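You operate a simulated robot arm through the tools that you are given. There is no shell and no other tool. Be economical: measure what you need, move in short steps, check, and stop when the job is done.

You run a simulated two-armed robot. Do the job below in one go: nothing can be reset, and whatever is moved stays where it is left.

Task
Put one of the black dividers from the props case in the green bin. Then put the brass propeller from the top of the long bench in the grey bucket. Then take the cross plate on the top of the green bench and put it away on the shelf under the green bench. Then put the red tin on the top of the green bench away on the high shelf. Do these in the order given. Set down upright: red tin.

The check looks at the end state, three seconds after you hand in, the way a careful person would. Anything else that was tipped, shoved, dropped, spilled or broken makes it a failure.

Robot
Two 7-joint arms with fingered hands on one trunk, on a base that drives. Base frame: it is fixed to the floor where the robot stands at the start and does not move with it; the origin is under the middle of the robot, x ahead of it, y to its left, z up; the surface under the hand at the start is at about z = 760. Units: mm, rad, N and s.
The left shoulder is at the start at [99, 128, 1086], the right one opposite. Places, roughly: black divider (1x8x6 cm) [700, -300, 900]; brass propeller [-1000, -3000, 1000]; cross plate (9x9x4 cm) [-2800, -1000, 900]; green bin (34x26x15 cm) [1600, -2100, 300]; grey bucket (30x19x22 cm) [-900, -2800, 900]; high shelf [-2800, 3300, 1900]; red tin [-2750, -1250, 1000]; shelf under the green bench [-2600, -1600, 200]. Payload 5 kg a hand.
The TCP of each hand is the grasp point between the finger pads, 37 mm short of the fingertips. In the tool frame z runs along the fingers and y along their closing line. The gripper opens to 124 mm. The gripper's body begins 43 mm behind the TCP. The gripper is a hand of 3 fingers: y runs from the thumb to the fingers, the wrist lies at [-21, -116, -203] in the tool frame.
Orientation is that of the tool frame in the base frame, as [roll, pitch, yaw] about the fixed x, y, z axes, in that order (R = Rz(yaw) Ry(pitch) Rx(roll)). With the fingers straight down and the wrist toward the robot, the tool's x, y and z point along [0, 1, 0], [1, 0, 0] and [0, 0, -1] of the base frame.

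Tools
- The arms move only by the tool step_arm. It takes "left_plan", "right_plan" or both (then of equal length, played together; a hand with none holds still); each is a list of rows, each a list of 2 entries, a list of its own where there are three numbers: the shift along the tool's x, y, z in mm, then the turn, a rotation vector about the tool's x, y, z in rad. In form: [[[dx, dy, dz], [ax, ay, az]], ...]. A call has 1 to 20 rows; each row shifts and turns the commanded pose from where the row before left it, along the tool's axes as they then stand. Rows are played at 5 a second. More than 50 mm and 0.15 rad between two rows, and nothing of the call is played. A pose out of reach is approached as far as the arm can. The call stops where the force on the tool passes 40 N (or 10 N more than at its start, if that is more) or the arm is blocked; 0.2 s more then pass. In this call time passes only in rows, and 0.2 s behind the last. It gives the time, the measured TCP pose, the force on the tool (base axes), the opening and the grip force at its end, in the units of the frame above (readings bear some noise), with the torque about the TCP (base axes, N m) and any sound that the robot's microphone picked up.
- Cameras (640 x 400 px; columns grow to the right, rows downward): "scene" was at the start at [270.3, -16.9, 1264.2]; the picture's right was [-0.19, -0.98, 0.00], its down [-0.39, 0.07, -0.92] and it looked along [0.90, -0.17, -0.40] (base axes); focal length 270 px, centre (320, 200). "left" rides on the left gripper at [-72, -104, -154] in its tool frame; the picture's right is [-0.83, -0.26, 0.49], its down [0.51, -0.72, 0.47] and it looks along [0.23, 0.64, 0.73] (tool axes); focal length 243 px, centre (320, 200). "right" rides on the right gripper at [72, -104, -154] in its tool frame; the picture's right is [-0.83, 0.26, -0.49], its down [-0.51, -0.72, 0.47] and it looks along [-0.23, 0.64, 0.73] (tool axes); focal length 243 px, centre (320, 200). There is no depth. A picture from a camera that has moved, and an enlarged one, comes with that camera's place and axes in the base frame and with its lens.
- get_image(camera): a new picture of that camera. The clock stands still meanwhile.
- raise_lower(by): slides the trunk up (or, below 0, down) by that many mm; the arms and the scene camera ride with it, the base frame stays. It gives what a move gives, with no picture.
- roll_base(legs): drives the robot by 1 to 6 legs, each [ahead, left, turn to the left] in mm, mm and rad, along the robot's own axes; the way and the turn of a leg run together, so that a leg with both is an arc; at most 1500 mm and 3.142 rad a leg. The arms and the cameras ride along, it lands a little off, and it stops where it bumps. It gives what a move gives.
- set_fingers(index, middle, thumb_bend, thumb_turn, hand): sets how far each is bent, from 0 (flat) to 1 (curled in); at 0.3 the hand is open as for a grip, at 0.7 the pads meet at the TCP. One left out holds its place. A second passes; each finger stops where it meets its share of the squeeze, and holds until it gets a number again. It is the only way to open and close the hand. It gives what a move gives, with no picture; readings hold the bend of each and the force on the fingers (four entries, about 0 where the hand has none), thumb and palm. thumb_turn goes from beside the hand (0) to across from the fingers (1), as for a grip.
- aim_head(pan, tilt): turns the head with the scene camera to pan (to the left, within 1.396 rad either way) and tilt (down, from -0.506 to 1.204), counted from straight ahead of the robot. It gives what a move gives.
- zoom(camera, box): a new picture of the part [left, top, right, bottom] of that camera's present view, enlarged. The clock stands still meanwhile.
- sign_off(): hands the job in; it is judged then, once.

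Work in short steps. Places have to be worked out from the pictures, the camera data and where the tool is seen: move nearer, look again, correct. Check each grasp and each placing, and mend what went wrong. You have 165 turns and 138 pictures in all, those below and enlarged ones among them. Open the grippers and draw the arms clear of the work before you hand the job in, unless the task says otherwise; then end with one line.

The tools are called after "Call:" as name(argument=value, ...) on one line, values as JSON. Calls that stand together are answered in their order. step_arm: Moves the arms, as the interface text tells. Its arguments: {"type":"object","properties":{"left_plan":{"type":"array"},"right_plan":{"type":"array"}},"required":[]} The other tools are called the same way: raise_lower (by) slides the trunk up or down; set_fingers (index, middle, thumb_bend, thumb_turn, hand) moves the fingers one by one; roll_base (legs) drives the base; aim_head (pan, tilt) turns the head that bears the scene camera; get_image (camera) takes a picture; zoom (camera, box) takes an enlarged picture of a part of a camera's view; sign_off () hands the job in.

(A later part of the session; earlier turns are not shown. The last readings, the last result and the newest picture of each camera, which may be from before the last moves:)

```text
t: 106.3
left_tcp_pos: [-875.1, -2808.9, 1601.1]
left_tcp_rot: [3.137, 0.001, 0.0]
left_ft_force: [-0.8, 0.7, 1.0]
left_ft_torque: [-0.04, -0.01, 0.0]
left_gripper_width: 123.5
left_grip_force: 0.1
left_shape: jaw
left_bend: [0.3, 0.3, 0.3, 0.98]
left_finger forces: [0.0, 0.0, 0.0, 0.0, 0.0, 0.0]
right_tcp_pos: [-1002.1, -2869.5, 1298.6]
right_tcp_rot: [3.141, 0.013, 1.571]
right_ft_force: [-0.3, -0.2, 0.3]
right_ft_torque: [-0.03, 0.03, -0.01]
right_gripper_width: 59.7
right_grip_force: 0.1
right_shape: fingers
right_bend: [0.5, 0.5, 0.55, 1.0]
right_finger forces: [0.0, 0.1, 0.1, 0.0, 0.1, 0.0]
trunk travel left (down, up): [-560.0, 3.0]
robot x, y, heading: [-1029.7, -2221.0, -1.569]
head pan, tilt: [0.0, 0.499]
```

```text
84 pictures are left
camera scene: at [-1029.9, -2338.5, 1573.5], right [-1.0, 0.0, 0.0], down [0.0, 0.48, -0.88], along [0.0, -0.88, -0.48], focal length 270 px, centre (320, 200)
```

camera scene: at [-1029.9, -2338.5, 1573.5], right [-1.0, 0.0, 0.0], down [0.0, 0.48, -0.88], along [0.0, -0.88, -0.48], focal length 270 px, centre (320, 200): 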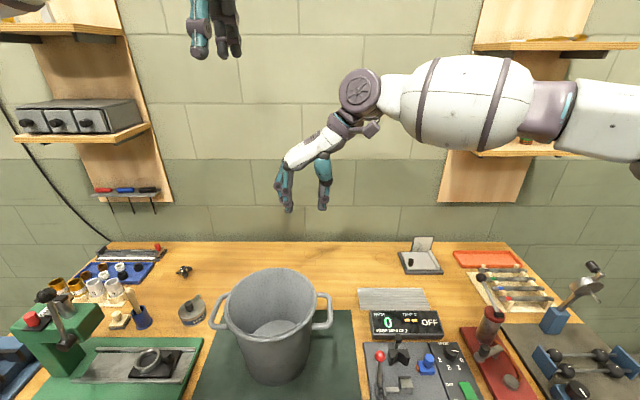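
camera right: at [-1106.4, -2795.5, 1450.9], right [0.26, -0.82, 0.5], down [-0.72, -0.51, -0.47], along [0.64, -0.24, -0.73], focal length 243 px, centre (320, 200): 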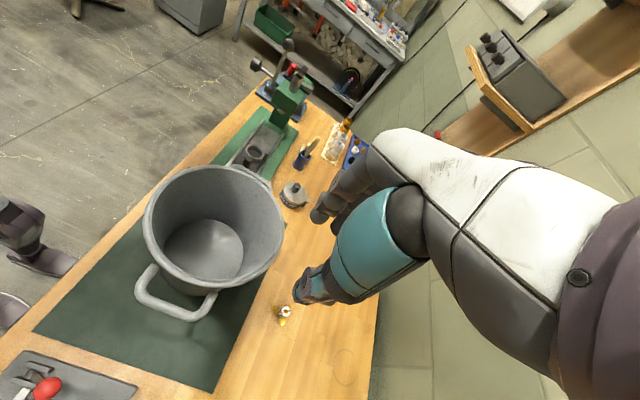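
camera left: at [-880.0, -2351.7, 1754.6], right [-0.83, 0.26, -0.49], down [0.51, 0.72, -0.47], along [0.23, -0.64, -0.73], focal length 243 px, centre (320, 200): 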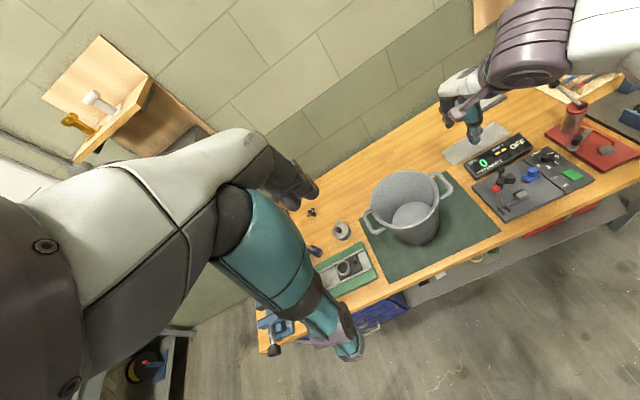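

Triangulated hub top ≈(−956,−3000,876). I enlarge to see its blades.

Call:
zoom(camera="right", box=[245, 285, 325, 345])

```text
6.67 times, centred on (285, 315) of right
camera zoom: at [-1106.4, -2795.5, 1450.9], right [0.26, -0.82, 0.5], down [-0.72, -0.51, -0.47], along [0.64, -0.24, -0.73], focal length 1618 px, centre (553, -567)
```

zoom: 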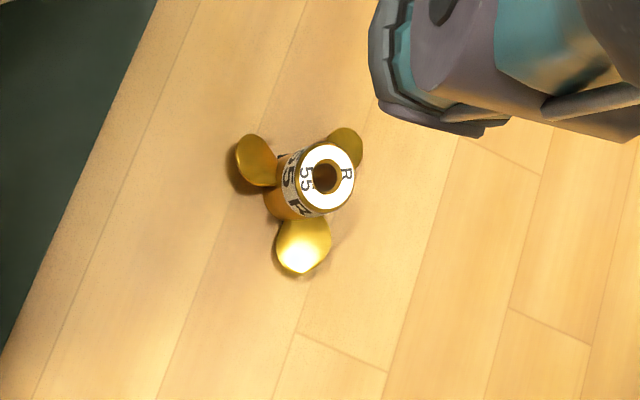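

Drive ahead 100, shift hand left 45, and lower the trunk 150 for a closer look.

Call:
roll_base(legs=[[100, 0, 0]])

Call:
raise_lower(by=-160)

Call:
step_arm(right_plan=[[[-10, 22, 0], [0, 0, 0]], [[-10, 23, 20], [0, 0, 0]], [[0, 0, 40], [0, 0, 0]]])

Call:
get_image(camera="right")

Call:
get_image(camera="scene")

```text
t: 107.5
left_tcp_pos: [-874.6, -2897.7, 1607.7]
left_tcp_rot: [3.128, -0.001, 0.001]
left_ft_force: [0.5, 1.1, 1.1]
left_ft_torque: [-0.14, -0.01, 0.02]
left_gripper_width: 123.7
left_grip_force: 0.0
left_shape: jaw
left_bend: [0.3, 0.3, 0.3, 0.98]
left_finger forces: [0.1, 0.0, 0.0, 0.0, 0.0, 0.1]
right_tcp_pos: [-1001.1, -2961.4, 1304.7]
right_tcp_rot: [3.139, 0.024, 1.571]
right_ft_force: [1.3, 0.8, 0.3]
right_ft_torque: [-0.11, 0.01, -0.02]
right_gripper_width: 59.4
right_grip_force: 0.0
right_shape: fingers
right_bend: [0.5, 0.5, 0.55, 1.0]
right_finger forces: [0.0, 0.0, 0.0, 0.0, 0.0, 0.0]
trunk travel left (down, up): [-560.0, 3.0]
robot x, y, heading: [-1033.5, -2317.7, -1.571]
head pan, tilt: [0.0, 0.499]
```

```text
t: 109.3
left_tcp_pos: [-874.7, -2909.1, 1441.1]
left_tcp_rot: [3.138, -0.001, 0.001]
left_ft_force: [0.0, 0.8, -0.7]
left_ft_torque: [0.0, 0.0, 0.01]
left_gripper_width: 123.6
left_grip_force: 0.2
left_shape: jaw
left_bend: [0.3, 0.3, 0.3, 0.98]
left_finger forces: [0.0, 0.0, 0.0, 0.1, 0.1, 0.1]
right_tcp_pos: [-1002.5, -2968.7, 1137.4]
right_tcp_rot: [3.14, 0.016, 1.573]
right_ft_force: [-0.6, 0.5, -0.4]
right_ft_torque: [-0.03, -0.01, -0.04]
right_gripper_width: 59.7
right_grip_force: 0.0
right_shape: fingers
right_bend: [0.5, 0.5, 0.55, 1.0]
right_finger forces: [0.1, 0.1, 0.1, 0.0, 0.0, 0.0]
trunk travel left (down, up): [-400.0, 163.0]
robot x, y, heading: [-1033.5, -2315.0, -1.568]
head pan, tilt: [0.0, 0.499]
```

```text
t: 110.1
left_tcp_pos: [-876.7, -2910.7, 1441.5]
left_tcp_rot: [3.137, 0.0, 0.002]
left_ft_force: [-0.5, 0.6, 0.5]
left_ft_torque: [0.04, 0.02, -0.03]
left_gripper_width: 123.8
left_grip_force: 0.0
left_shape: jaw
left_bend: [0.3, 0.3, 0.3, 0.98]
left_finger forces: [0.0, 0.1, 0.1, 0.0, 0.1, 0.0]
right_tcp_pos: [-966.4, -2986.1, 1082.4]
right_tcp_rot: [3.139, 0.013, 1.572]
right_ft_force: [-0.6, -0.5, 0.6]
right_ft_torque: [-0.02, -0.04, -0.02]
right_gripper_width: 59.4
right_grip_force: 0.1
right_shape: fingers
right_bend: [0.5, 0.5, 0.55, 1.0]
right_finger forces: [0.0, 0.1, 0.0, 0.0, 0.1, 0.0]
right hand out of reach, approached as far as the arm can: row 2
trunk travel left (down, up): [-400.0, 163.0]
robot x, y, heading: [-1029.0, -2314.7, -1.569]
head pan, tilt: [0.0, 0.499]
```

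```text
82 pictures are left
camera right: at [-1071.2, -2913.6, 1235.2], right [0.26, -0.82, 0.5], down [-0.72, -0.51, -0.47], along [0.64, -0.24, -0.73], focal length 243 px, centre (320, 200)
```

right: 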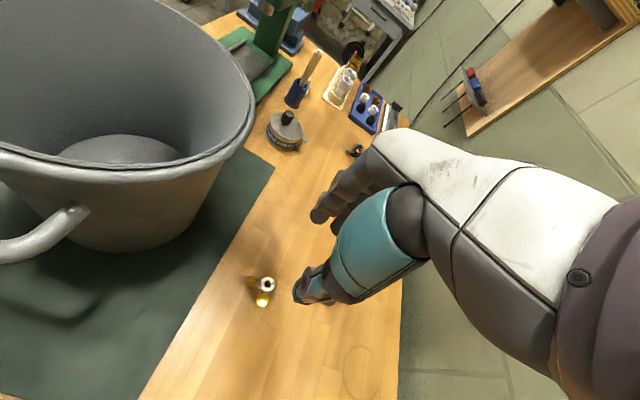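

```text
81 pictures are left
camera scene: at [-1030.9, -2554.8, 1383.5], right [-1.0, 0.0, 0.0], down [0.0, 0.48, -0.88], along [0.0, -0.88, -0.48], focal length 270 px, centre (320, 200)
```

scene: 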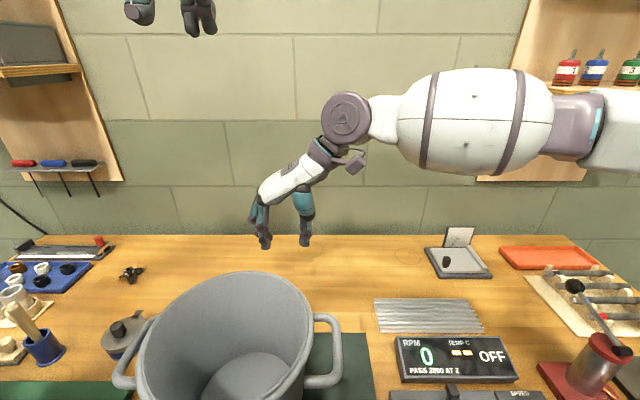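

Hub top solved at (−956,−2995,≈889). The arm is at an awkward cross-body reach, so I shift the base 150 mm left and then move the hand over the hub.

Call:
roll_base(legs=[[0, 150, 0]])

Call:
get_image(camera="right")

```text
t: 112.1
left_tcp_pos: [-724.0, -2909.4, 1440.6]
left_tcp_rot: [3.137, -0.002, 0.002]
left_ft_force: [0.6, -0.3, -0.2]
left_ft_torque: [-0.04, 0.0, 0.0]
left_gripper_width: 123.7
left_grip_force: 0.1
left_shape: jaw
left_bend: [0.3, 0.3, 0.3, 0.98]
left_finger forces: [0.0, 0.0, 0.1, 0.0, 0.0, 0.1]
right_tcp_pos: [-813.4, -2986.4, 1082.5]
right_tcp_rot: [3.138, 0.011, 1.575]
right_ft_force: [-0.5, -0.6, -0.3]
right_ft_torque: [0.02, 0.01, -0.02]
right_gripper_width: 59.3
right_grip_force: 0.1
right_shape: fingers
right_bend: [0.5, 0.5, 0.55, 1.0]
right_finger forces: [0.0, 0.1, 0.0, 0.0, 0.1, 0.0]
trunk travel left (down, up): [-400.0, 163.0]
robot x, y, heading: [-878.7, -2311.4, -1.569]
head pan, tilt: [0.0, 0.499]
```

```text
80 pictures are left
camera right: at [-918.7, -2913.2, 1235.1], right [0.26, -0.82, 0.5], down [-0.72, -0.52, -0.47], along [0.64, -0.24, -0.73], focal length 243 px, centre (320, 200)
```

right: 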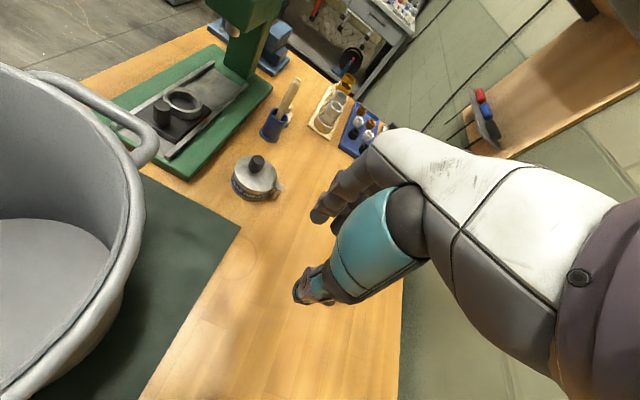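

Move right 142 mm over the propeller, then down to z ≈970.

Call:
step_arm(right_plan=[[[-3, -36, 0], [0, 0, 0]], [[-3, -36, 0], [0, 0, 0]], [[-3, -35, 0], [0, 0, 0]], [[0, -35, 0], [0, 0, 0]], [[0, 0, 40], [0, 0, 0]], [[0, 0, 40], [0, 0, 0]], [[0, 0, 30], [0, 0, 0]], [[0, 0, 0], [0, 0, 0]]])

Call:
get_image(camera="right")

Call:
get_image(camera="scene")

```text
t: 113.9
left_tcp_pos: [-722.2, -2909.9, 1439.5]
left_tcp_rot: [3.139, 0.001, 0.004]
left_ft_force: [0.1, 0.1, -0.3]
left_ft_torque: [0.0, 0.04, 0.01]
left_gripper_width: 123.8
left_grip_force: 0.1
left_shape: jaw
left_bend: [0.3, 0.3, 0.3, 0.98]
left_finger forces: [0.1, 0.0, 0.0, 0.1, 0.1, 0.1]
right_tcp_pos: [-954.1, -2996.4, 971.8]
right_tcp_rot: [3.14, 0.011, 1.574]
right_ft_force: [-0.3, -0.8, -0.4]
right_ft_torque: [-0.05, -0.02, -0.01]
right_gripper_width: 59.7
right_grip_force: 0.1
right_shape: fingers
right_bend: [0.5, 0.5, 0.55, 1.0]
right_finger forces: [0.1, 0.0, 0.0, 0.2, 0.0, 0.1]
trunk travel left (down, up): [-400.0, 163.0]
robot x, y, heading: [-881.2, -2317.8, -1.565]
head pan, tilt: [0.0, 0.499]
```

```text
79 pictures are left
camera right: at [-1059.1, -2923.1, 1124.2], right [0.26, -0.82, 0.5], down [-0.72, -0.52, -0.47], along [0.64, -0.24, -0.73], focal length 243 px, centre (320, 200)
```

right: 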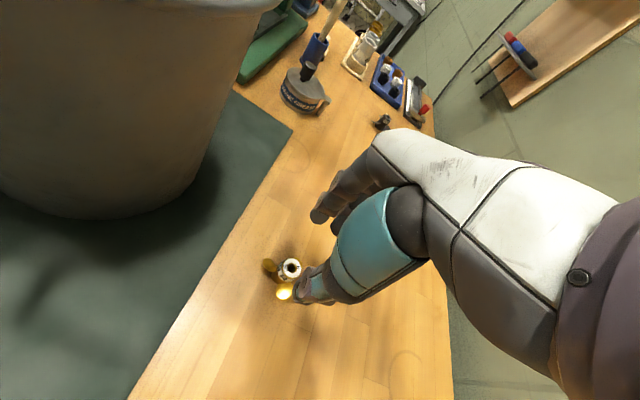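

```text
78 pictures are left
camera scene: at [-878.2, -2554.0, 1383.5], right [-1.0, 0.0, 0.0], down [0.0, 0.48, -0.88], along [0.0, -0.88, -0.48], focal length 270 px, centre (320, 200)
```

scene: 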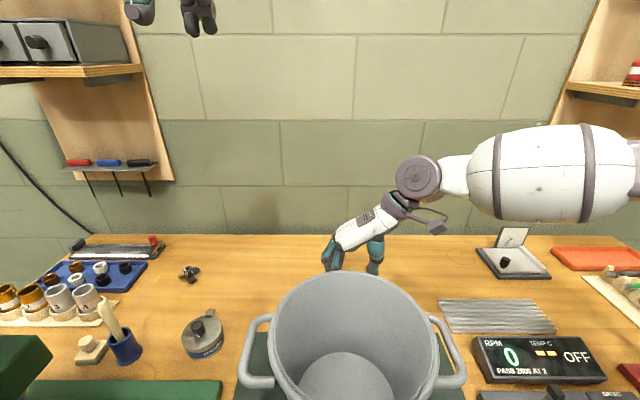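

Hub is right under the TCP (−955,−2996). Descend to z ≈907, force-guarded, then look.

Call:
step_arm(right_plan=[[[0, 0, 25], [0, 0, 0]], [[0, 0, 20], [0, 0, 0]], [[0, 0, 12], [0, 0, 0]], [[0, 0, 8], [0, 0, 0]]])

Call:
zoom(camera="right", box=[220, 170, 380, 300])

Call:
zoom(camera="scene", box=[290, 200, 410, 300])

```text
t: 114.9
left_tcp_pos: [-723.9, -2910.5, 1440.3]
left_tcp_rot: [3.14, 0.002, 0.002]
left_ft_force: [-0.5, 0.2, 0.1]
left_ft_torque: [0.03, 0.02, -0.01]
left_gripper_width: 123.6
left_grip_force: 0.1
left_shape: jaw
left_bend: [0.3, 0.3, 0.3, 0.98]
left_finger forces: [0.1, 0.1, 0.0, 0.0, 0.0, 0.0]
right_tcp_pos: [-953.5, -2997.8, 906.8]
right_tcp_rot: [3.14, 0.009, 1.573]
right_ft_force: [-0.1, 0.5, -0.5]
right_ft_torque: [0.01, 0.02, -0.02]
right_gripper_width: 59.5
right_grip_force: 0.1
right_shape: fingers
right_bend: [0.5, 0.5, 0.55, 1.0]
right_finger forces: [0.1, 0.0, 0.0, 0.0, 0.1, 0.0]
trunk travel left (down, up): [-400.0, 163.0]
robot x, y, heading: [-882.0, -2320.0, -1.565]
head pan, tilt: [0.0, 0.499]
```

```text
3.08 times, centred on (300, 235) of right
camera zoom: at [-1059.3, -2924.9, 1059.4], right [0.26, -0.82, 0.5], down [-0.72, -0.52, -0.47], along [0.64, -0.24, -0.73], focal length 746 px, centre (382, 92)
```

zoom: 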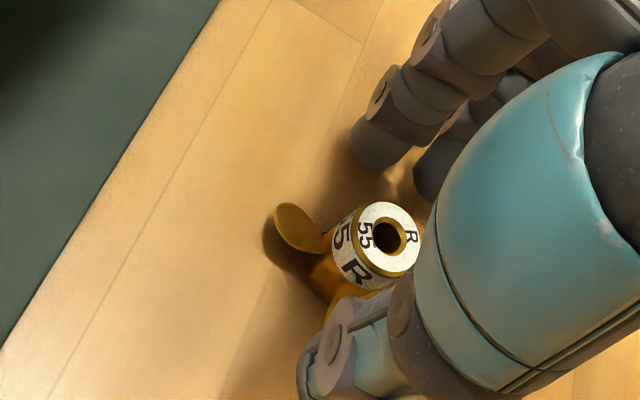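

```text
4.00 times, centred on (350, 250) of scene
camera zoom: at [-878.6, -2554.6, 1383.4], right [-1.0, 0.0, 0.0], down [0.0, 0.48, -0.88], along [0.0, -0.88, -0.48], focal length 1079 px, centre (200, 0)
```

zoom: 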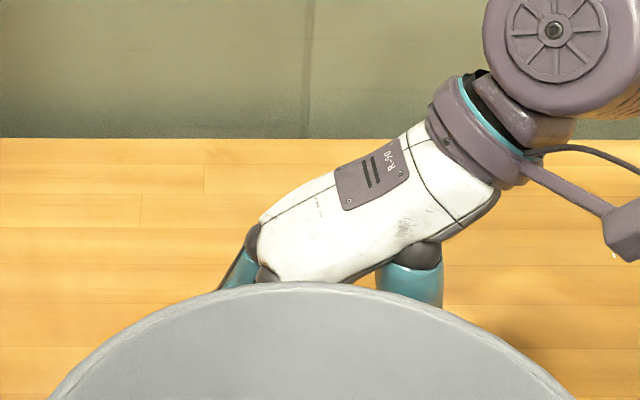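

Hub is centred between thumb and fingers. Lower 4 mm more and close.

Call:
step_arm(right_plan=[[[0, 0, 4], [0, 0, 0]]])

Call:
set_fingers(hand="right", index=0.75, middle=0.75, thumb_bend=0.75)

Call:
step_arm(right_plan=[[[0, 0, -8], [0, 0, 0]], [[0, 0, -12], [0, 0, 0]], [[0, 0, -20], [0, 0, 0]], [[0, 0, -30], [0, 0, 0]]])

Call:
get_image(camera="right")

```text
t: 115.3
left_tcp_pos: [-722.6, -2909.9, 1440.8]
left_tcp_rot: [3.14, 0.0, 0.003]
left_ft_force: [-0.3, -0.5, 0.2]
left_ft_torque: [-0.01, 0.01, 0.0]
left_gripper_width: 123.5
left_grip_force: 0.0
left_shape: jaw
left_bend: [0.3, 0.3, 0.3, 0.98]
left_finger forces: [0.0, 0.1, 0.1, 0.0, 0.1, 0.0]
right_tcp_pos: [-954.0, -2997.8, 903.0]
right_tcp_rot: [3.141, 0.011, 1.573]
right_ft_force: [0.1, -0.4, 0.4]
right_ft_torque: [-0.01, 0.01, 0.02]
right_gripper_width: 60.2
right_grip_force: 0.6
right_shape: fingers
right_bend: [0.5, 0.5, 0.55, 1.0]
right_finger forces: [0.0, 0.1, 0.1, 0.0, 0.7, 0.0]
trunk travel left (down, up): [-400.0, 163.0]
robot x, y, heading: [-881.4, -2316.7, -1.566]
head pan, tilt: [0.0, 0.499]
```

```text
t: 116.3
left_tcp_pos: [-722.5, -2909.8, 1439.3]
left_tcp_rot: [3.138, 0.0, 0.004]
left_ft_force: [-0.3, -0.4, -0.2]
left_ft_torque: [-0.01, 0.02, 0.01]
left_gripper_width: 123.5
left_grip_force: 0.2
left_shape: jaw
left_bend: [0.3, 0.3, 0.3, 0.98]
left_finger forces: [0.0, 0.0, 0.0, 0.0, 0.0, 0.1]
right_tcp_pos: [-955.1, -2998.5, 902.6]
right_tcp_rot: [3.14, 0.01, 1.574]
right_ft_force: [0.9, 0.8, -1.1]
right_ft_torque: [0.01, 0.0, -0.03]
right_gripper_width: 23.6
right_grip_force: 17.9
right_shape: fingers
right_bend: [0.61, 0.74, 0.68, 1.0]
right_finger forces: [13.7, 4.6, 0.0, 0.1, 17.5, 0.0]
trunk travel left (down, up): [-400.0, 163.0]
robot x, y, heading: [-878.2, -2318.1, -1.571]
head pan, tilt: [0.0, 0.499]
```

```text
t: 117.3
left_tcp_pos: [-722.1, -2908.8, 1440.2]
left_tcp_rot: [3.138, 0.0, 0.004]
left_ft_force: [0.8, 0.4, 0.2]
left_ft_torque: [0.0, 0.01, 0.01]
left_gripper_width: 123.6
left_grip_force: 0.1
left_shape: jaw
left_bend: [0.3, 0.3, 0.3, 0.98]
left_finger forces: [0.0, 0.1, 0.0, 0.0, 0.1, 0.0]
right_tcp_pos: [-953.4, -2994.4, 975.7]
right_tcp_rot: [3.141, 0.013, 1.574]
right_ft_force: [0.4, 0.2, -1.7]
right_ft_torque: [-0.02, -0.01, 0.01]
right_gripper_width: 23.5
right_grip_force: 18.3
right_shape: fingers
right_bend: [0.61, 0.74, 0.68, 1.0]
right_finger forces: [13.8, 4.6, 0.0, 0.1, 17.5, 0.0]
trunk travel left (down, up): [-400.0, 163.0]
robot x, y, heading: [-878.7, -2316.9, -1.563]
head pan, tilt: [0.0, 0.499]
```

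```text
75 pictures are left
camera right: at [-1058.2, -2922.0, 1126.9], right [0.26, -0.82, 0.5], down [-0.72, -0.52, -0.47], along [0.64, -0.24, -0.73], focal length 243 px, centre (320, 200)
```

right: 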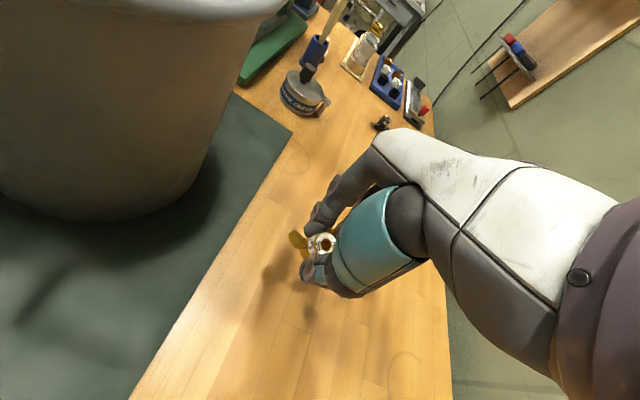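

The propeller is held. Raise it to z ≈1190, then back the base so it comes over the bucket (centre ≈(−917,−2775)).

Call:
step_arm(right_plan=[[[0, 0, -45], [0, 0, 0]], [[0, 0, -45], [0, 0, 0]], [[0, 0, -45], [0, 0, 0]], [[0, 0, -45], [0, 0, 0]], [[0, 0, -35], [0, 0, 0]], [[0, 20, 0], [0, 0, 0]], [[0, 16, 0], [0, 0, 0]]])

Call:
roll_base(legs=[[-215, 0, 0]])

Call:
get_image(camera="right")

Call:
get_image(camera="scene")

```text
t: 118.9
left_tcp_pos: [-721.5, -2909.3, 1440.3]
left_tcp_rot: [3.139, 0.0, 0.002]
left_ft_force: [0.7, 0.0, -0.5]
left_ft_torque: [-0.04, 0.01, -0.01]
left_gripper_width: 123.9
left_grip_force: 0.1
left_shape: jaw
left_bend: [0.3, 0.3, 0.3, 0.98]
left_finger forces: [0.1, 0.0, 0.0, 0.0, 0.0, 0.0]
right_tcp_pos: [-918.7, -2995.8, 1188.6]
right_tcp_rot: [3.14, 0.01, 1.574]
right_ft_force: [0.2, 0.2, -1.3]
right_ft_torque: [0.0, 0.02, 0.0]
right_gripper_width: 23.3
right_grip_force: 17.5
right_shape: fingers
right_bend: [0.61, 0.74, 0.68, 1.0]
right_finger forces: [13.5, 4.6, 0.1, 0.0, 17.3, 0.0]
trunk travel left (down, up): [-400.0, 163.0]
robot x, y, heading: [-880.9, -2318.2, -1.572]
head pan, tilt: [0.0, 0.499]
```

```text
t: 120.5
left_tcp_pos: [-725.8, -2701.4, 1437.8]
left_tcp_rot: [3.14, 0.001, -0.001]
left_ft_force: [-0.7, -0.8, -0.1]
left_ft_torque: [0.06, 0.0, -0.01]
left_gripper_width: 123.7
left_grip_force: 0.0
left_shape: jaw
left_bend: [0.3, 0.3, 0.3, 0.98]
left_finger forces: [0.2, 0.0, 0.0, 0.0, 0.1, 0.0]
right_tcp_pos: [-923.1, -2785.4, 1187.9]
right_tcp_rot: [3.14, 0.009, 1.57]
right_ft_force: [0.3, -0.2, -0.8]
right_ft_torque: [0.03, 0.03, 0.01]
right_gripper_width: 23.4
right_grip_force: 17.7
right_shape: fingers
right_bend: [0.61, 0.74, 0.68, 1.0]
right_finger forces: [13.4, 4.6, 0.0, 0.0, 17.5, 0.1]
trunk travel left (down, up): [-400.0, 163.0]
robot x, y, heading: [-885.4, -2104.9, -1.57]
head pan, tilt: [0.0, 0.499]
```

```text
74 pictures are left
camera right: at [-1028.0, -2712.0, 1340.1], right [0.26, -0.83, 0.5], down [-0.72, -0.51, -0.47], along [0.64, -0.24, -0.73], focal length 243 px, centre (320, 200)
```

right: 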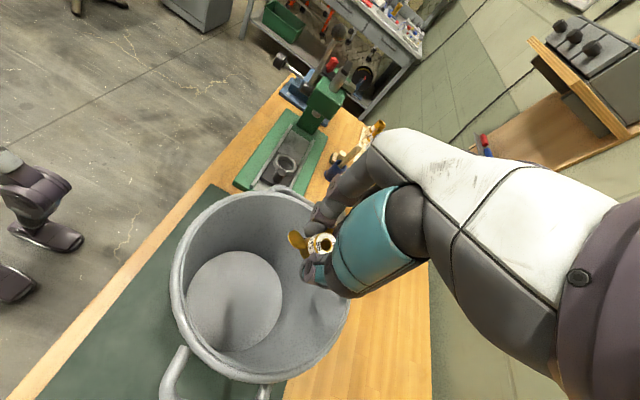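

```text
73 pictures are left
camera scene: at [-880.0, -2345.3, 1382.7], right [-1.0, 0.0, 0.0], down [0.0, 0.48, -0.88], along [0.0, -0.88, -0.48], focal length 270 px, centre (320, 200)
```

scene: 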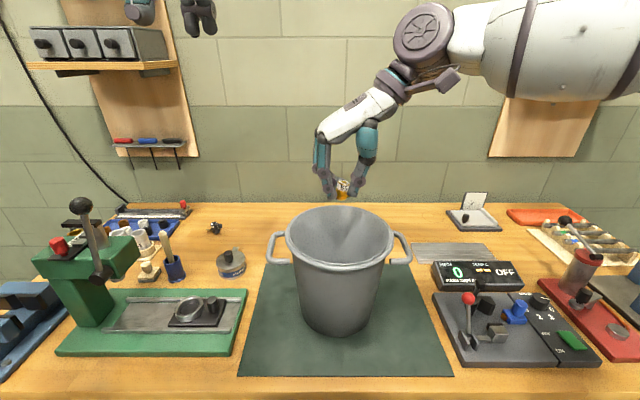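

Aligned over the bucket. Lower inside to z ≈1010, force-guarded.

Call:
step_arm(right_plan=[[[8, 12, 0], [0, 0, 0]], [[0, 0, 45], [0, 0, 0]], [[0, 0, 45], [0, 0, 0]], [[0, 0, 40], [0, 0, 0]], [[0, 0, 25], [0, 0, 0]], [[0, 0, 20], [0, 0, 0]]])

Call:
get_image(camera="right")

```text
t: 121.9
left_tcp_pos: [-726.8, -2698.3, 1439.2]
left_tcp_rot: [3.139, 0.0, 0.0]
left_ft_force: [-1.2, 0.0, 0.4]
left_ft_torque: [-0.04, -0.03, 0.02]
left_gripper_width: 123.6
left_grip_force: 0.1
left_shape: jaw
left_bend: [0.3, 0.3, 0.3, 0.98]
left_finger forces: [0.0, 0.0, 0.0, 0.0, 0.0, 0.0]
right_tcp_pos: [-911.9, -2777.0, 1013.8]
right_tcp_rot: [3.139, 0.011, 1.571]
right_ft_force: [-0.3, 0.3, -1.1]
right_ft_torque: [0.04, 0.02, -0.02]
right_gripper_width: 23.4
right_grip_force: 17.7
right_shape: fingers
right_bend: [0.61, 0.74, 0.68, 1.0]
right_finger forces: [13.2, 4.5, 0.1, 0.0, 17.2, 0.0]
trunk travel left (down, up): [-400.0, 163.0]
robot x, y, heading: [-880.9, -2103.5, -1.573]
head pan, tilt: [0.0, 0.499]
```

```text
72 pictures are left
camera right: at [-1016.9, -2703.1, 1166.6], right [0.26, -0.82, 0.5], down [-0.72, -0.51, -0.47], along [0.64, -0.24, -0.73], focal length 243 px, centre (320, 200)
```

right: 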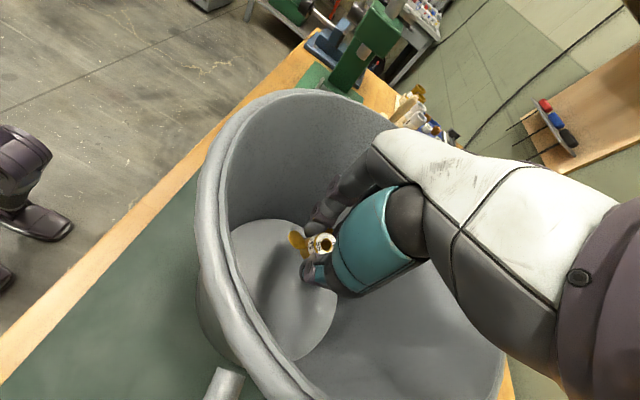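

Inside the bucket with clearance. Lower 40 more, release gently, and rise.

Call:
step_arm(right_plan=[[[0, 0, 15], [0, 0, 0]], [[0, 0, 15], [0, 0, 0]], [[0, 0, 10], [0, 0, 0]]])

Call:
set_fingers(hand="right", index=0.52, middle=0.52, thumb_bend=0.55)

Call:
step_arm(right_plan=[[[0, 0, -20], [0, 0, 0]], [[0, 0, -40], [0, 0, 0]], [[0, 0, -45], [0, 0, 0]], [[0, 0, -45], [0, 0, 0]], [[0, 0, -45], [0, 0, 0]], [[0, 0, -45], [0, 0, 0]]])

Call:
get_image(camera="right")

```text
t: 122.7
left_tcp_pos: [-727.0, -2697.7, 1438.5]
left_tcp_rot: [-3.141, 0.001, -0.001]
left_ft_force: [0.7, 1.0, -0.1]
left_ft_torque: [-0.03, 0.01, 0.02]
left_gripper_width: 123.7
left_grip_force: 0.0
left_shape: jaw
left_bend: [0.3, 0.3, 0.3, 0.98]
left_finger forces: [0.0, 0.0, 0.1, 0.0, 0.0, 0.0]
right_tcp_pos: [-911.7, -2776.3, 973.9]
right_tcp_rot: [3.139, 0.01, 1.571]
right_ft_force: [0.3, -0.4, -1.0]
right_ft_torque: [0.03, 0.01, 0.03]
right_gripper_width: 23.1
right_grip_force: 17.6
right_shape: fingers
right_bend: [0.61, 0.74, 0.68, 1.0]
right_finger forces: [13.2, 4.6, 0.0, 0.0, 17.4, 0.0]
trunk travel left (down, up): [-400.0, 163.0]
robot x, y, heading: [-882.4, -2102.5, -1.574]
head pan, tilt: [0.0, 0.499]
```

```text
t: 123.7
left_tcp_pos: [-725.9, -2698.4, 1439.7]
left_tcp_rot: [3.137, 0.0, 0.0]
left_ft_force: [-0.7, -0.5, 0.5]
left_ft_torque: [-0.01, 0.01, 0.0]
left_gripper_width: 123.7
left_grip_force: 0.0
left_shape: jaw
left_bend: [0.3, 0.3, 0.3, 0.98]
left_finger forces: [0.0, 0.0, 0.0, 0.1, 0.1, 0.0]
right_tcp_pos: [-911.2, -2774.9, 974.0]
right_tcp_rot: [3.139, 0.01, 1.57]
right_ft_force: [0.3, -0.4, 0.3]
right_ft_torque: [0.0, 0.01, 0.0]
right_gripper_width: 56.6
right_grip_force: 0.0
right_shape: fingers
right_bend: [0.52, 0.52, 0.55, 1.0]
right_finger forces: [0.1, 0.1, 0.0, 0.0, 0.0, 0.0]
trunk travel left (down, up): [-400.0, 163.0]
robot x, y, heading: [-883.0, -2104.6, -1.572]
head pan, tilt: [0.0, 0.499]
```

```text
t: 125.1
left_tcp_pos: [-726.2, -2696.9, 1440.1]
left_tcp_rot: [3.137, 0.001, 0.0]
left_ft_force: [-0.2, 0.3, 0.9]
left_ft_torque: [0.0, 0.05, -0.02]
left_gripper_width: 123.7
left_grip_force: 0.1
left_shape: jaw
left_bend: [0.3, 0.3, 0.3, 0.98]
left_finger forces: [0.0, 0.0, 0.0, 0.0, 0.0, 0.0]
right_tcp_pos: [-911.3, -2770.3, 1217.1]
right_tcp_rot: [3.139, 0.009, 1.571]
right_ft_force: [0.6, 0.8, 0.1]
right_ft_torque: [-0.02, 0.02, -0.02]
right_gripper_width: 56.4
right_grip_force: 0.0
right_shape: fingers
right_bend: [0.52, 0.52, 0.55, 1.0]
right_finger forces: [0.1, 0.0, 0.0, 0.0, 0.0, 0.1]
trunk travel left (down, up): [-400.0, 163.0]
robot x, y, heading: [-880.6, -2103.9, -1.57]
head pan, tilt: [0.0, 0.499]
```

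```text
71 pictures are left
camera right: at [-1015.6, -2696.5, 1369.4], right [0.26, -0.82, 0.5], down [-0.72, -0.51, -0.47], along [0.64, -0.24, -0.73], focal length 243 px, centre (320, 200)
```

right: 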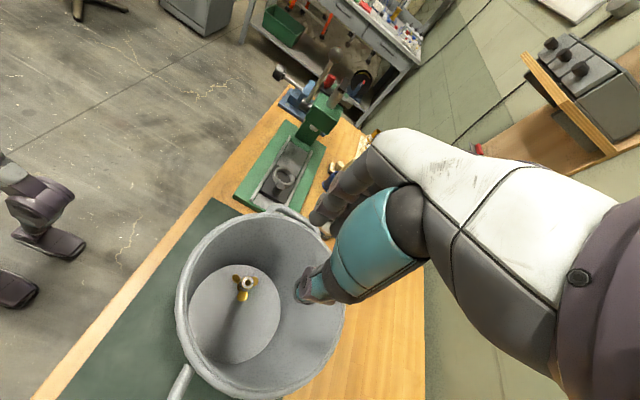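

The propeller is in the bucket. Now back off and turn right to face the green bench.

Call:
roll_base(legs=[[-750, 0, 0], [0, 0, -1.57]])

Call:
aim_head(pan=0.1, tilt=0.35)

Call:
get_image(camera="scene")

```text
t: 133.1
left_tcp_pos: [-1480.4, -1493.7, 1439.8]
left_tcp_rot: [3.139, 0.0, -1.602]
left_ft_force: [0.3, 0.1, -0.3]
left_ft_torque: [-0.02, 0.02, -0.01]
left_gripper_width: 123.8
left_grip_force: 0.2
left_shape: jaw
left_bend: [0.3, 0.3, 0.3, 0.98]
left_finger forces: [0.0, 0.1, 0.1, 0.1, 0.0, 0.0]
right_tcp_pos: [-1548.4, -1306.4, 1214.6]
right_tcp_rot: [3.138, 0.01, -0.032]
right_ft_force: [0.1, 0.8, 0.4]
right_ft_torque: [0.03, 0.02, -0.04]
right_gripper_width: 56.3
right_grip_force: 0.0
right_shape: fingers
right_bend: [0.52, 0.52, 0.55, 1.0]
right_finger forces: [0.1, 0.0, 0.1, 0.0, 0.1, 0.1]
trunk travel left (down, up): [-400.0, 163.0]
robot x, y, heading: [-879.8, -1354.8, 3.113]
head pan, tilt: [0.0, 0.499]
```

```text
t: 133.8
left_tcp_pos: [-1482.1, -1493.1, 1439.1]
left_tcp_rot: [3.139, 0.0, -1.602]
left_ft_force: [0.2, 0.2, 1.5]
left_ft_torque: [-0.01, -0.01, 0.03]
left_gripper_width: 123.8
left_grip_force: 0.0
left_shape: jaw
left_bend: [0.3, 0.3, 0.3, 0.98]
left_finger forces: [0.1, 0.1, 0.0, 0.0, 0.0, 0.0]
right_tcp_pos: [-1548.5, -1305.6, 1216.2]
right_tcp_rot: [3.14, 0.01, -0.032]
right_ft_force: [-0.1, -0.2, -0.1]
right_ft_torque: [-0.02, -0.02, 0.01]
right_gripper_width: 56.6
right_grip_force: 0.1
right_shape: fingers
right_bend: [0.52, 0.52, 0.55, 1.0]
right_finger forces: [0.0, 0.0, 0.0, 0.0, 0.0, 0.0]
trunk travel left (down, up): [-400.0, 163.0]
robot x, y, heading: [-883.7, -1358.8, 3.112]
head pan, tilt: [0.099, 0.351]
```

```text
70 pictures are left
camera scene: at [-1121.2, -1358.2, 1397.1], right [-0.07, 1.0, 0.0], down [0.34, 0.02, -0.94], along [-0.94, -0.06, -0.34], focal length 270 px, centre (320, 200)
```

scene: 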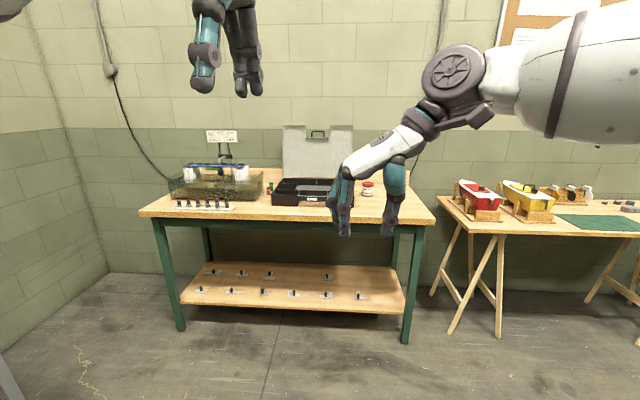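

The bench, its lower shelf with similar cross plates, and the red tin are visible. I raise the right hand out of view and drive nearer.

Call:
step_arm(right_plan=[[[0, 0, -45], [0, 0, 0]], [[0, 0, -45], [0, 0, 0]], [[0, 0, -45], [0, 0, 0]], [[0, 0, -45], [0, 0, 0]], [[0, -45, -20], [0, 0, 0]], [[0, -45, 0], [0, 0, 0]], [[0, -45, 0], [0, 0, 0]]])

Call:
roll_base(legs=[[450, -150, 0.03]])

Call:
aim_head(pan=0.0, tilt=0.5)

Call:
get_image(camera="scene")

```text
t: 135.4
left_tcp_pos: [-1481.2, -1492.8, 1439.9]
left_tcp_rot: [3.141, -0.002, -1.602]
left_ft_force: [0.8, 0.5, -0.3]
left_ft_torque: [-0.03, 0.0, -0.02]
left_gripper_width: 123.6
left_grip_force: 0.1
left_shape: jaw
left_bend: [0.3, 0.3, 0.3, 0.98]
left_finger forces: [0.1, 0.0, 0.1, 0.0, 0.1, 0.0]
right_tcp_pos: [-1542.1, -1169.3, 1415.1]
right_tcp_rot: [3.139, 0.011, -0.032]
right_ft_force: [0.7, 0.4, 0.0]
right_ft_torque: [-0.02, 0.06, 0.02]
right_gripper_width: 56.5
right_grip_force: 0.1
right_shape: fingers
right_bend: [0.52, 0.52, 0.55, 1.0]
right_finger forces: [0.0, 0.1, 0.0, 0.1, 0.0, 0.0]
trunk travel left (down, up): [-400.0, 163.0]
robot x, y, heading: [-884.6, -1355.1, 3.114]
head pan, tilt: [0.099, 0.351]
```

```text
t: 138.2
left_tcp_pos: [-1921.4, -1362.6, 1440.1]
left_tcp_rot: [3.138, 0.001, -1.564]
left_ft_force: [-0.9, -0.5, -0.5]
left_ft_torque: [0.06, 0.03, -0.04]
left_gripper_width: 123.7
left_grip_force: 0.0
left_shape: jaw
left_bend: [0.3, 0.3, 0.3, 0.98]
left_finger forces: [0.1, 0.0, 0.0, 0.0, 0.1, 0.0]
right_tcp_pos: [-1994.8, -1043.8, 1417.0]
right_tcp_rot: [3.14, 0.012, 0.008]
right_ft_force: [0.4, -0.6, 0.4]
right_ft_torque: [0.02, 0.01, 0.0]
right_gripper_width: 56.7
right_grip_force: 0.0
right_shape: fingers
right_bend: [0.52, 0.52, 0.55, 1.0]
right_finger forces: [0.0, 0.0, 0.0, 0.0, 0.0, 0.0]
trunk travel left (down, up): [-400.0, 163.0]
robot x, y, heading: [-1333.9, -1202.7, -3.131]
head pan, tilt: [0.099, 0.351]
```

```text
t: 138.9
left_tcp_pos: [-1923.3, -1361.8, 1439.4]
left_tcp_rot: [3.138, 0.001, -1.565]
left_ft_force: [-0.2, -0.6, 0.1]
left_ft_torque: [0.01, -0.01, -0.01]
left_gripper_width: 123.7
left_grip_force: 0.0
left_shape: jaw
left_bend: [0.3, 0.3, 0.3, 0.98]
left_finger forces: [0.1, 0.0, 0.0, 0.0, 0.1, 0.1]
right_tcp_pos: [-1996.5, -1042.7, 1414.5]
right_tcp_rot: [-3.141, 0.01, 0.006]
right_ft_force: [0.3, 0.1, -0.1]
right_ft_torque: [0.02, 0.0, 0.04]
right_gripper_width: 56.7
right_grip_force: 0.1
right_shape: fingers
right_bend: [0.52, 0.52, 0.55, 1.0]
right_finger forces: [0.0, 0.0, 0.1, 0.0, 0.1, 0.1]
trunk travel left (down, up): [-400.0, 163.0]
robot x, y, heading: [-1331.9, -1203.0, -3.133]
head pan, tilt: [0.0, 0.499]
```

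```text
69 pictures are left
camera scene: at [-1567.1, -1203.9, 1383.5], right [-0.01, 1.0, 0.0], down [0.48, 0.0, -0.88], along [-0.88, -0.01, -0.48], focal length 270 px, centre (320, 200)
```

scene: 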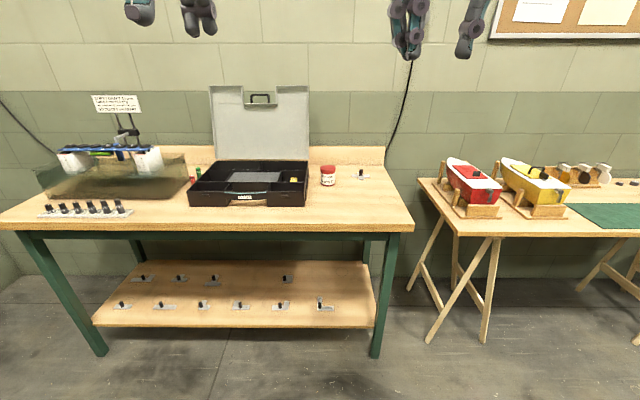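

The cross plate is at the right rear of the bench top, next to the red tin; the shelf has a gap in the back row. I enlarge both.

Call:
zoom(camera="scene", box=[290, 140, 430, 230])

Call:
zoom(camera="scene", box=[90, 230, 400, 350])

```text
4.44 times, centred on (360, 185) of scene
camera zoom: at [-1567.1, -1203.9, 1383.5], right [-0.01, 1.0, 0.0], down [0.48, 0.0, -0.88], along [-0.88, -0.01, -0.48], focal length 1199 px, centre (142, 267)
```

zoom: 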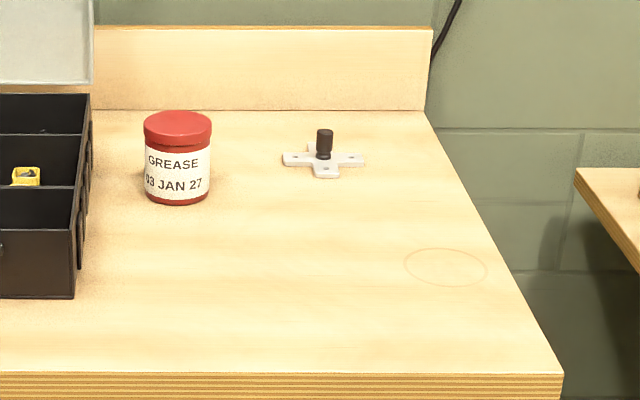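

```text
2.06 times, centred on (245, 290) of scene
camera zoom: at [-1567.1, -1203.9, 1383.5], right [-0.01, 1.0, 0.0], down [0.48, 0.0, -0.88], along [-0.88, -0.01, -0.48], focal length 557 px, centre (475, 14)
```

zoom: 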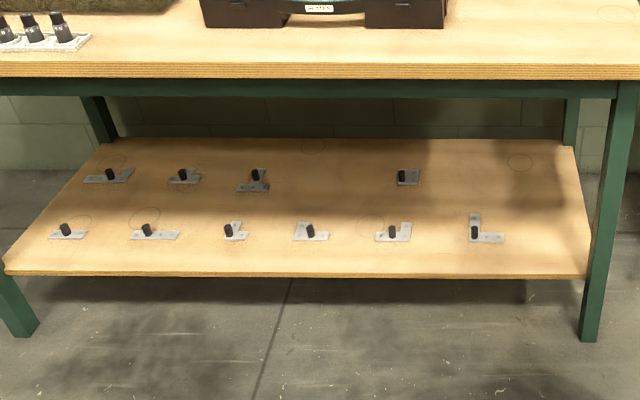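

Bench top z ≈836; cross plate knob ≈(−2815,−1013); tin ≈(−2748,−1179); shelf z ≈249 with free space at the right front. Turn the right hand wrist-to-robot and drive up to the bench.

Call:
step_arm(right_plan=[[[0, 0, 0], [0, 0, 0.1428]], [[0, 0, 0], [0, 0, 0.1428]], [[0, 0, 0], [0, 0, 0.1428]], [[0, 0, 0], [0, 0, 0.1428]], [[0, 0, 0], [0, 0, 0.1428]], [[0, 0, 0], [0, 0, 0.1428]], [[0, 0, 0], [0, 0, 0.1428]], [[0, 0, 0], [0, 0, 0.1428]], [[0, 0, 0], [0, 0, 0.1428]], [[0, 0, 0], [0, 0, 0.1428]], [[0, 0, 0], [0, 0, 0.1428]], [[0, 0, 40], [0, 0, 0]], [[0, 0, 40], [0, 0, 0]], [[0, 0, 40], [0, 0, 0]], [[0, 0, 40], [0, 0, 0]]])

Call:
roll_base(legs=[[720, 0, -0.01]])

Call:
get_image(camera="right")

Call:
get_image(camera="scene")

```text
t: 142.1
left_tcp_pos: [-1925.1, -1362.2, 1438.9]
left_tcp_rot: [3.139, 0.0, -1.565]
left_ft_force: [-0.7, -0.2, 0.1]
left_ft_torque: [-0.04, -0.06, -0.01]
left_gripper_width: 123.9
left_grip_force: 0.0
left_shape: jaw
left_bend: [0.3, 0.3, 0.3, 0.98]
left_finger forces: [0.1, 0.1, 0.0, 0.0, 0.0, 0.0]
right_tcp_pos: [-1998.6, -1042.5, 1256.9]
right_tcp_rot: [3.132, -0.004, -1.565]
right_ft_force: [-0.6, 0.5, -0.1]
right_ft_torque: [-0.04, -0.05, -0.01]
right_gripper_width: 56.6
right_grip_force: 0.1
right_shape: fingers
right_bend: [0.52, 0.52, 0.55, 1.0]
right_finger forces: [0.0, 0.0, 0.0, 0.1, 0.1, 0.0]
trunk travel left (down, up): [-400.0, 163.0]
robot x, y, heading: [-1329.1, -1198.9, -3.136]
head pan, tilt: [0.0, 0.499]
```

```text
t: 146.0
left_tcp_pos: [-2634.9, -1354.0, 1440.7]
left_tcp_rot: [3.138, 0.0, -1.579]
left_ft_force: [-0.1, 1.1, 0.8]
left_ft_torque: [0.02, -0.01, -0.01]
left_gripper_width: 123.7
left_grip_force: 0.0
left_shape: jaw
left_bend: [0.3, 0.3, 0.3, 0.98]
left_finger forces: [0.1, 0.0, 0.1, 0.0, 0.1, 0.0]
right_tcp_pos: [-2703.8, -1031.2, 1257.5]
right_tcp_rot: [3.129, -0.001, -1.579]
right_ft_force: [-0.3, 0.5, -0.1]
right_ft_torque: [0.01, -0.01, 0.01]
right_gripper_width: 56.6
right_grip_force: 0.1
right_shape: fingers
right_bend: [0.52, 0.52, 0.55, 1.0]
right_finger forces: [0.0, 0.0, 0.0, 0.0, 0.0, 0.0]
trunk travel left (down, up): [-400.0, 163.0]
robot x, y, heading: [-2041.8, -1203.4, 3.129]
head pan, tilt: [0.0, 0.499]
```

```text
66 pictures are left
camera right: at [-2599.6, -1105.3, 1411.0], right [-0.25, 0.83, 0.49], down [0.72, 0.5, -0.48], along [-0.65, 0.24, -0.72], focal length 243 px, centre (320, 200)
```

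right: 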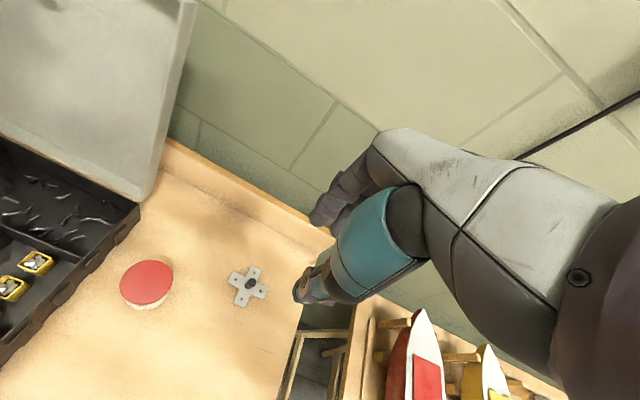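

```text
65 pictures are left
camera scene: at [-2276.6, -1199.7, 1383.7], right [0.01, 1.0, 0.0], down [0.48, 0.0, -0.88], along [-0.88, 0.01, -0.48], focal length 270 px, centre (320, 200)
```

scene: 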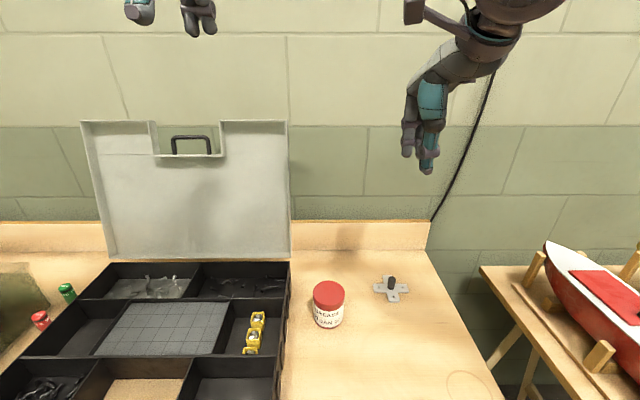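

Both views agree: knob at ≈(−2778,−1011). Move over it and down to z ≈960.

Call:
step_arm(right_plan=[[[-10, 38, 0], [0, 0, 0]], [[-11, 37, 0], [0, 0, 0]], [[0, 0, 45], [0, 0, 0]], [[0, 0, 45], [0, 0, 0]], [[0, 0, 45], [0, 0, 0]], [[0, 0, 45], [0, 0, 0]], [[0, 0, 45], [0, 0, 0]], [[0, 0, 45], [0, 0, 0]], [[0, 0, 25], [0, 0, 0]], [[0, 0, 0], [0, 0, 0]]])

Call:
get_image(camera="right")

Call:
get_image(camera="scene")

```text
t: 148.2
left_tcp_pos: [-2635.4, -1353.0, 1440.0]
left_tcp_rot: [3.139, 0.0, -1.58]
left_ft_force: [-0.4, -0.3, 0.1]
left_ft_torque: [0.07, 0.0, 0.0]
left_gripper_width: 123.9
left_grip_force: 0.1
left_shape: jaw
left_bend: [0.3, 0.3, 0.3, 0.98]
left_finger forces: [0.1, 0.0, 0.1, 0.0, 0.0, 0.0]
right_tcp_pos: [-2783.8, -1011.4, 965.1]
right_tcp_rot: [3.131, -0.002, -1.578]
right_ft_force: [0.7, 0.0, 0.1]
right_ft_torque: [0.0, 0.0, -0.03]
right_gripper_width: 56.4
right_grip_force: 0.2
right_shape: fingers
right_bend: [0.52, 0.52, 0.55, 1.0]
right_finger forces: [0.1, 0.0, 0.0, 0.0, 0.1, 0.0]
trunk travel left (down, up): [-400.0, 163.0]
robot x, y, heading: [-2038.2, -1200.5, 3.128]
head pan, tilt: [0.0, 0.499]
```

```text
64 pictures are left
camera right: at [-2678.8, -1085.0, 1117.2], right [-0.25, 0.83, 0.49], down [0.72, 0.5, -0.48], along [-0.65, 0.24, -0.72], focal length 243 px, centre (320, 200)
```

right: 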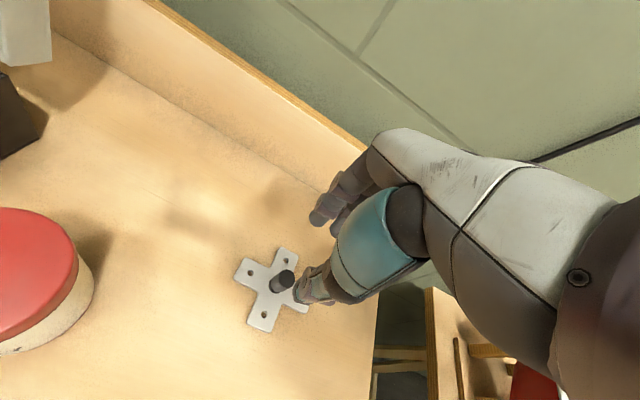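

```text
63 pictures are left
camera scene: at [-2277.2, -1200.1, 1383.6], right [0.01, 1.0, 0.0], down [0.48, 0.0, -0.88], along [-0.88, 0.01, -0.48], focal length 270 px, centre (320, 200)
```

scene: 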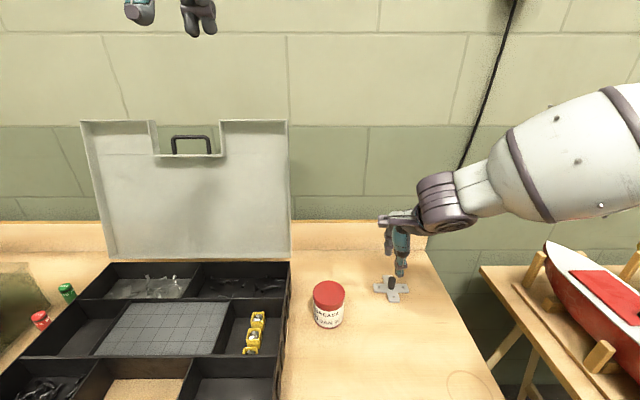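

Knob lies within a few mm of the grasp line. Descend to z ≈885.

Call:
step_arm(right_plan=[[[2, -4, 30], [0, 0, 0]], [[0, 0, 25], [0, 0, 0]], [[0, 0, 15], [0, 0, 0]], [[0, 0, 8], [0, 0, 0]], [[0, 0, 0], [0, 0, 0]]])

Call:
zoom(camera="right", box=[220, 180, 380, 300])

Call:
zoom(camera="scene", box=[340, 230, 460, 330])

```text
t: 149.0
left_tcp_pos: [-2634.1, -1353.1, 1440.4]
left_tcp_rot: [3.139, 0.001, -1.579]
left_ft_force: [-0.1, -0.2, -0.3]
left_ft_torque: [0.0, 0.03, 0.0]
left_gripper_width: 123.6
left_grip_force: 0.0
left_shape: jaw
left_bend: [0.3, 0.3, 0.3, 0.98]
left_finger forces: [0.0, 0.0, 0.1, 0.0, 0.0, 0.0]
right_tcp_pos: [-2786.4, -1017.5, 908.3]
right_tcp_rot: [3.113, -0.009, -1.581]
right_ft_force: [1.0, -0.4, 13.2]
right_ft_torque: [-0.03, -0.61, -0.01]
right_gripper_width: 58.4
right_grip_force: 6.7
right_shape: fingers
right_bend: [0.52, 0.52, 0.54, 1.0]
right_finger forces: [0.1, 0.0, 0.0, 0.0, 13.4, 0.0]
trunk travel left (down, up): [-400.0, 163.0]
robot x, y, heading: [-2041.6, -1202.6, 3.134]
head pan, tilt: [0.0, 0.499]
stopped in row 3 (right hand): the force on the tool passed its limit at 52 N (the readings are from after the stop); the commanded pose is now the measured one
```

```text
3.33 times, centred on (300, 240) of right
camera zoom: at [-2678.0, -1090.1, 1059.3], right [-0.24, 0.84, 0.49], down [0.71, 0.5, -0.49], along [-0.66, 0.23, -0.72], focal length 809 px, centre (387, 67)
```

zoom: 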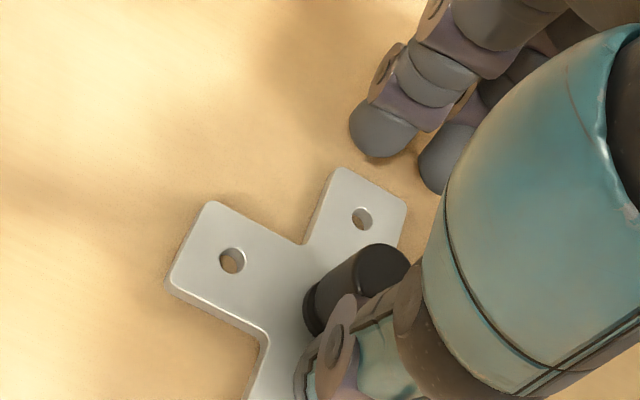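

```text
4.00 times, centred on (400, 280) of scene
camera zoom: at [-2275.9, -1199.9, 1383.8], right [0.01, 1.0, 0.0], down [0.48, 0.0, -0.88], along [-0.88, 0.01, -0.48], focal length 1079 px, centre (0, -120)
```

zoom: 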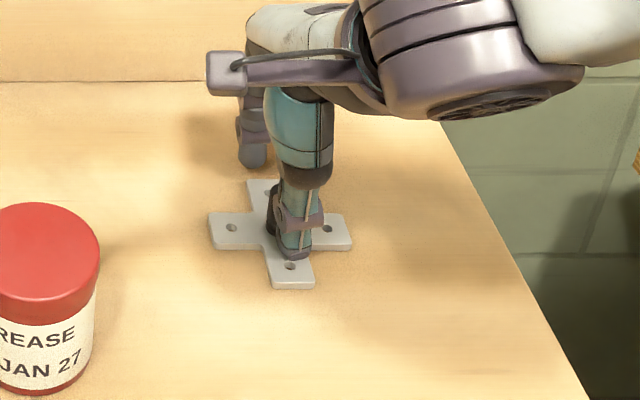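

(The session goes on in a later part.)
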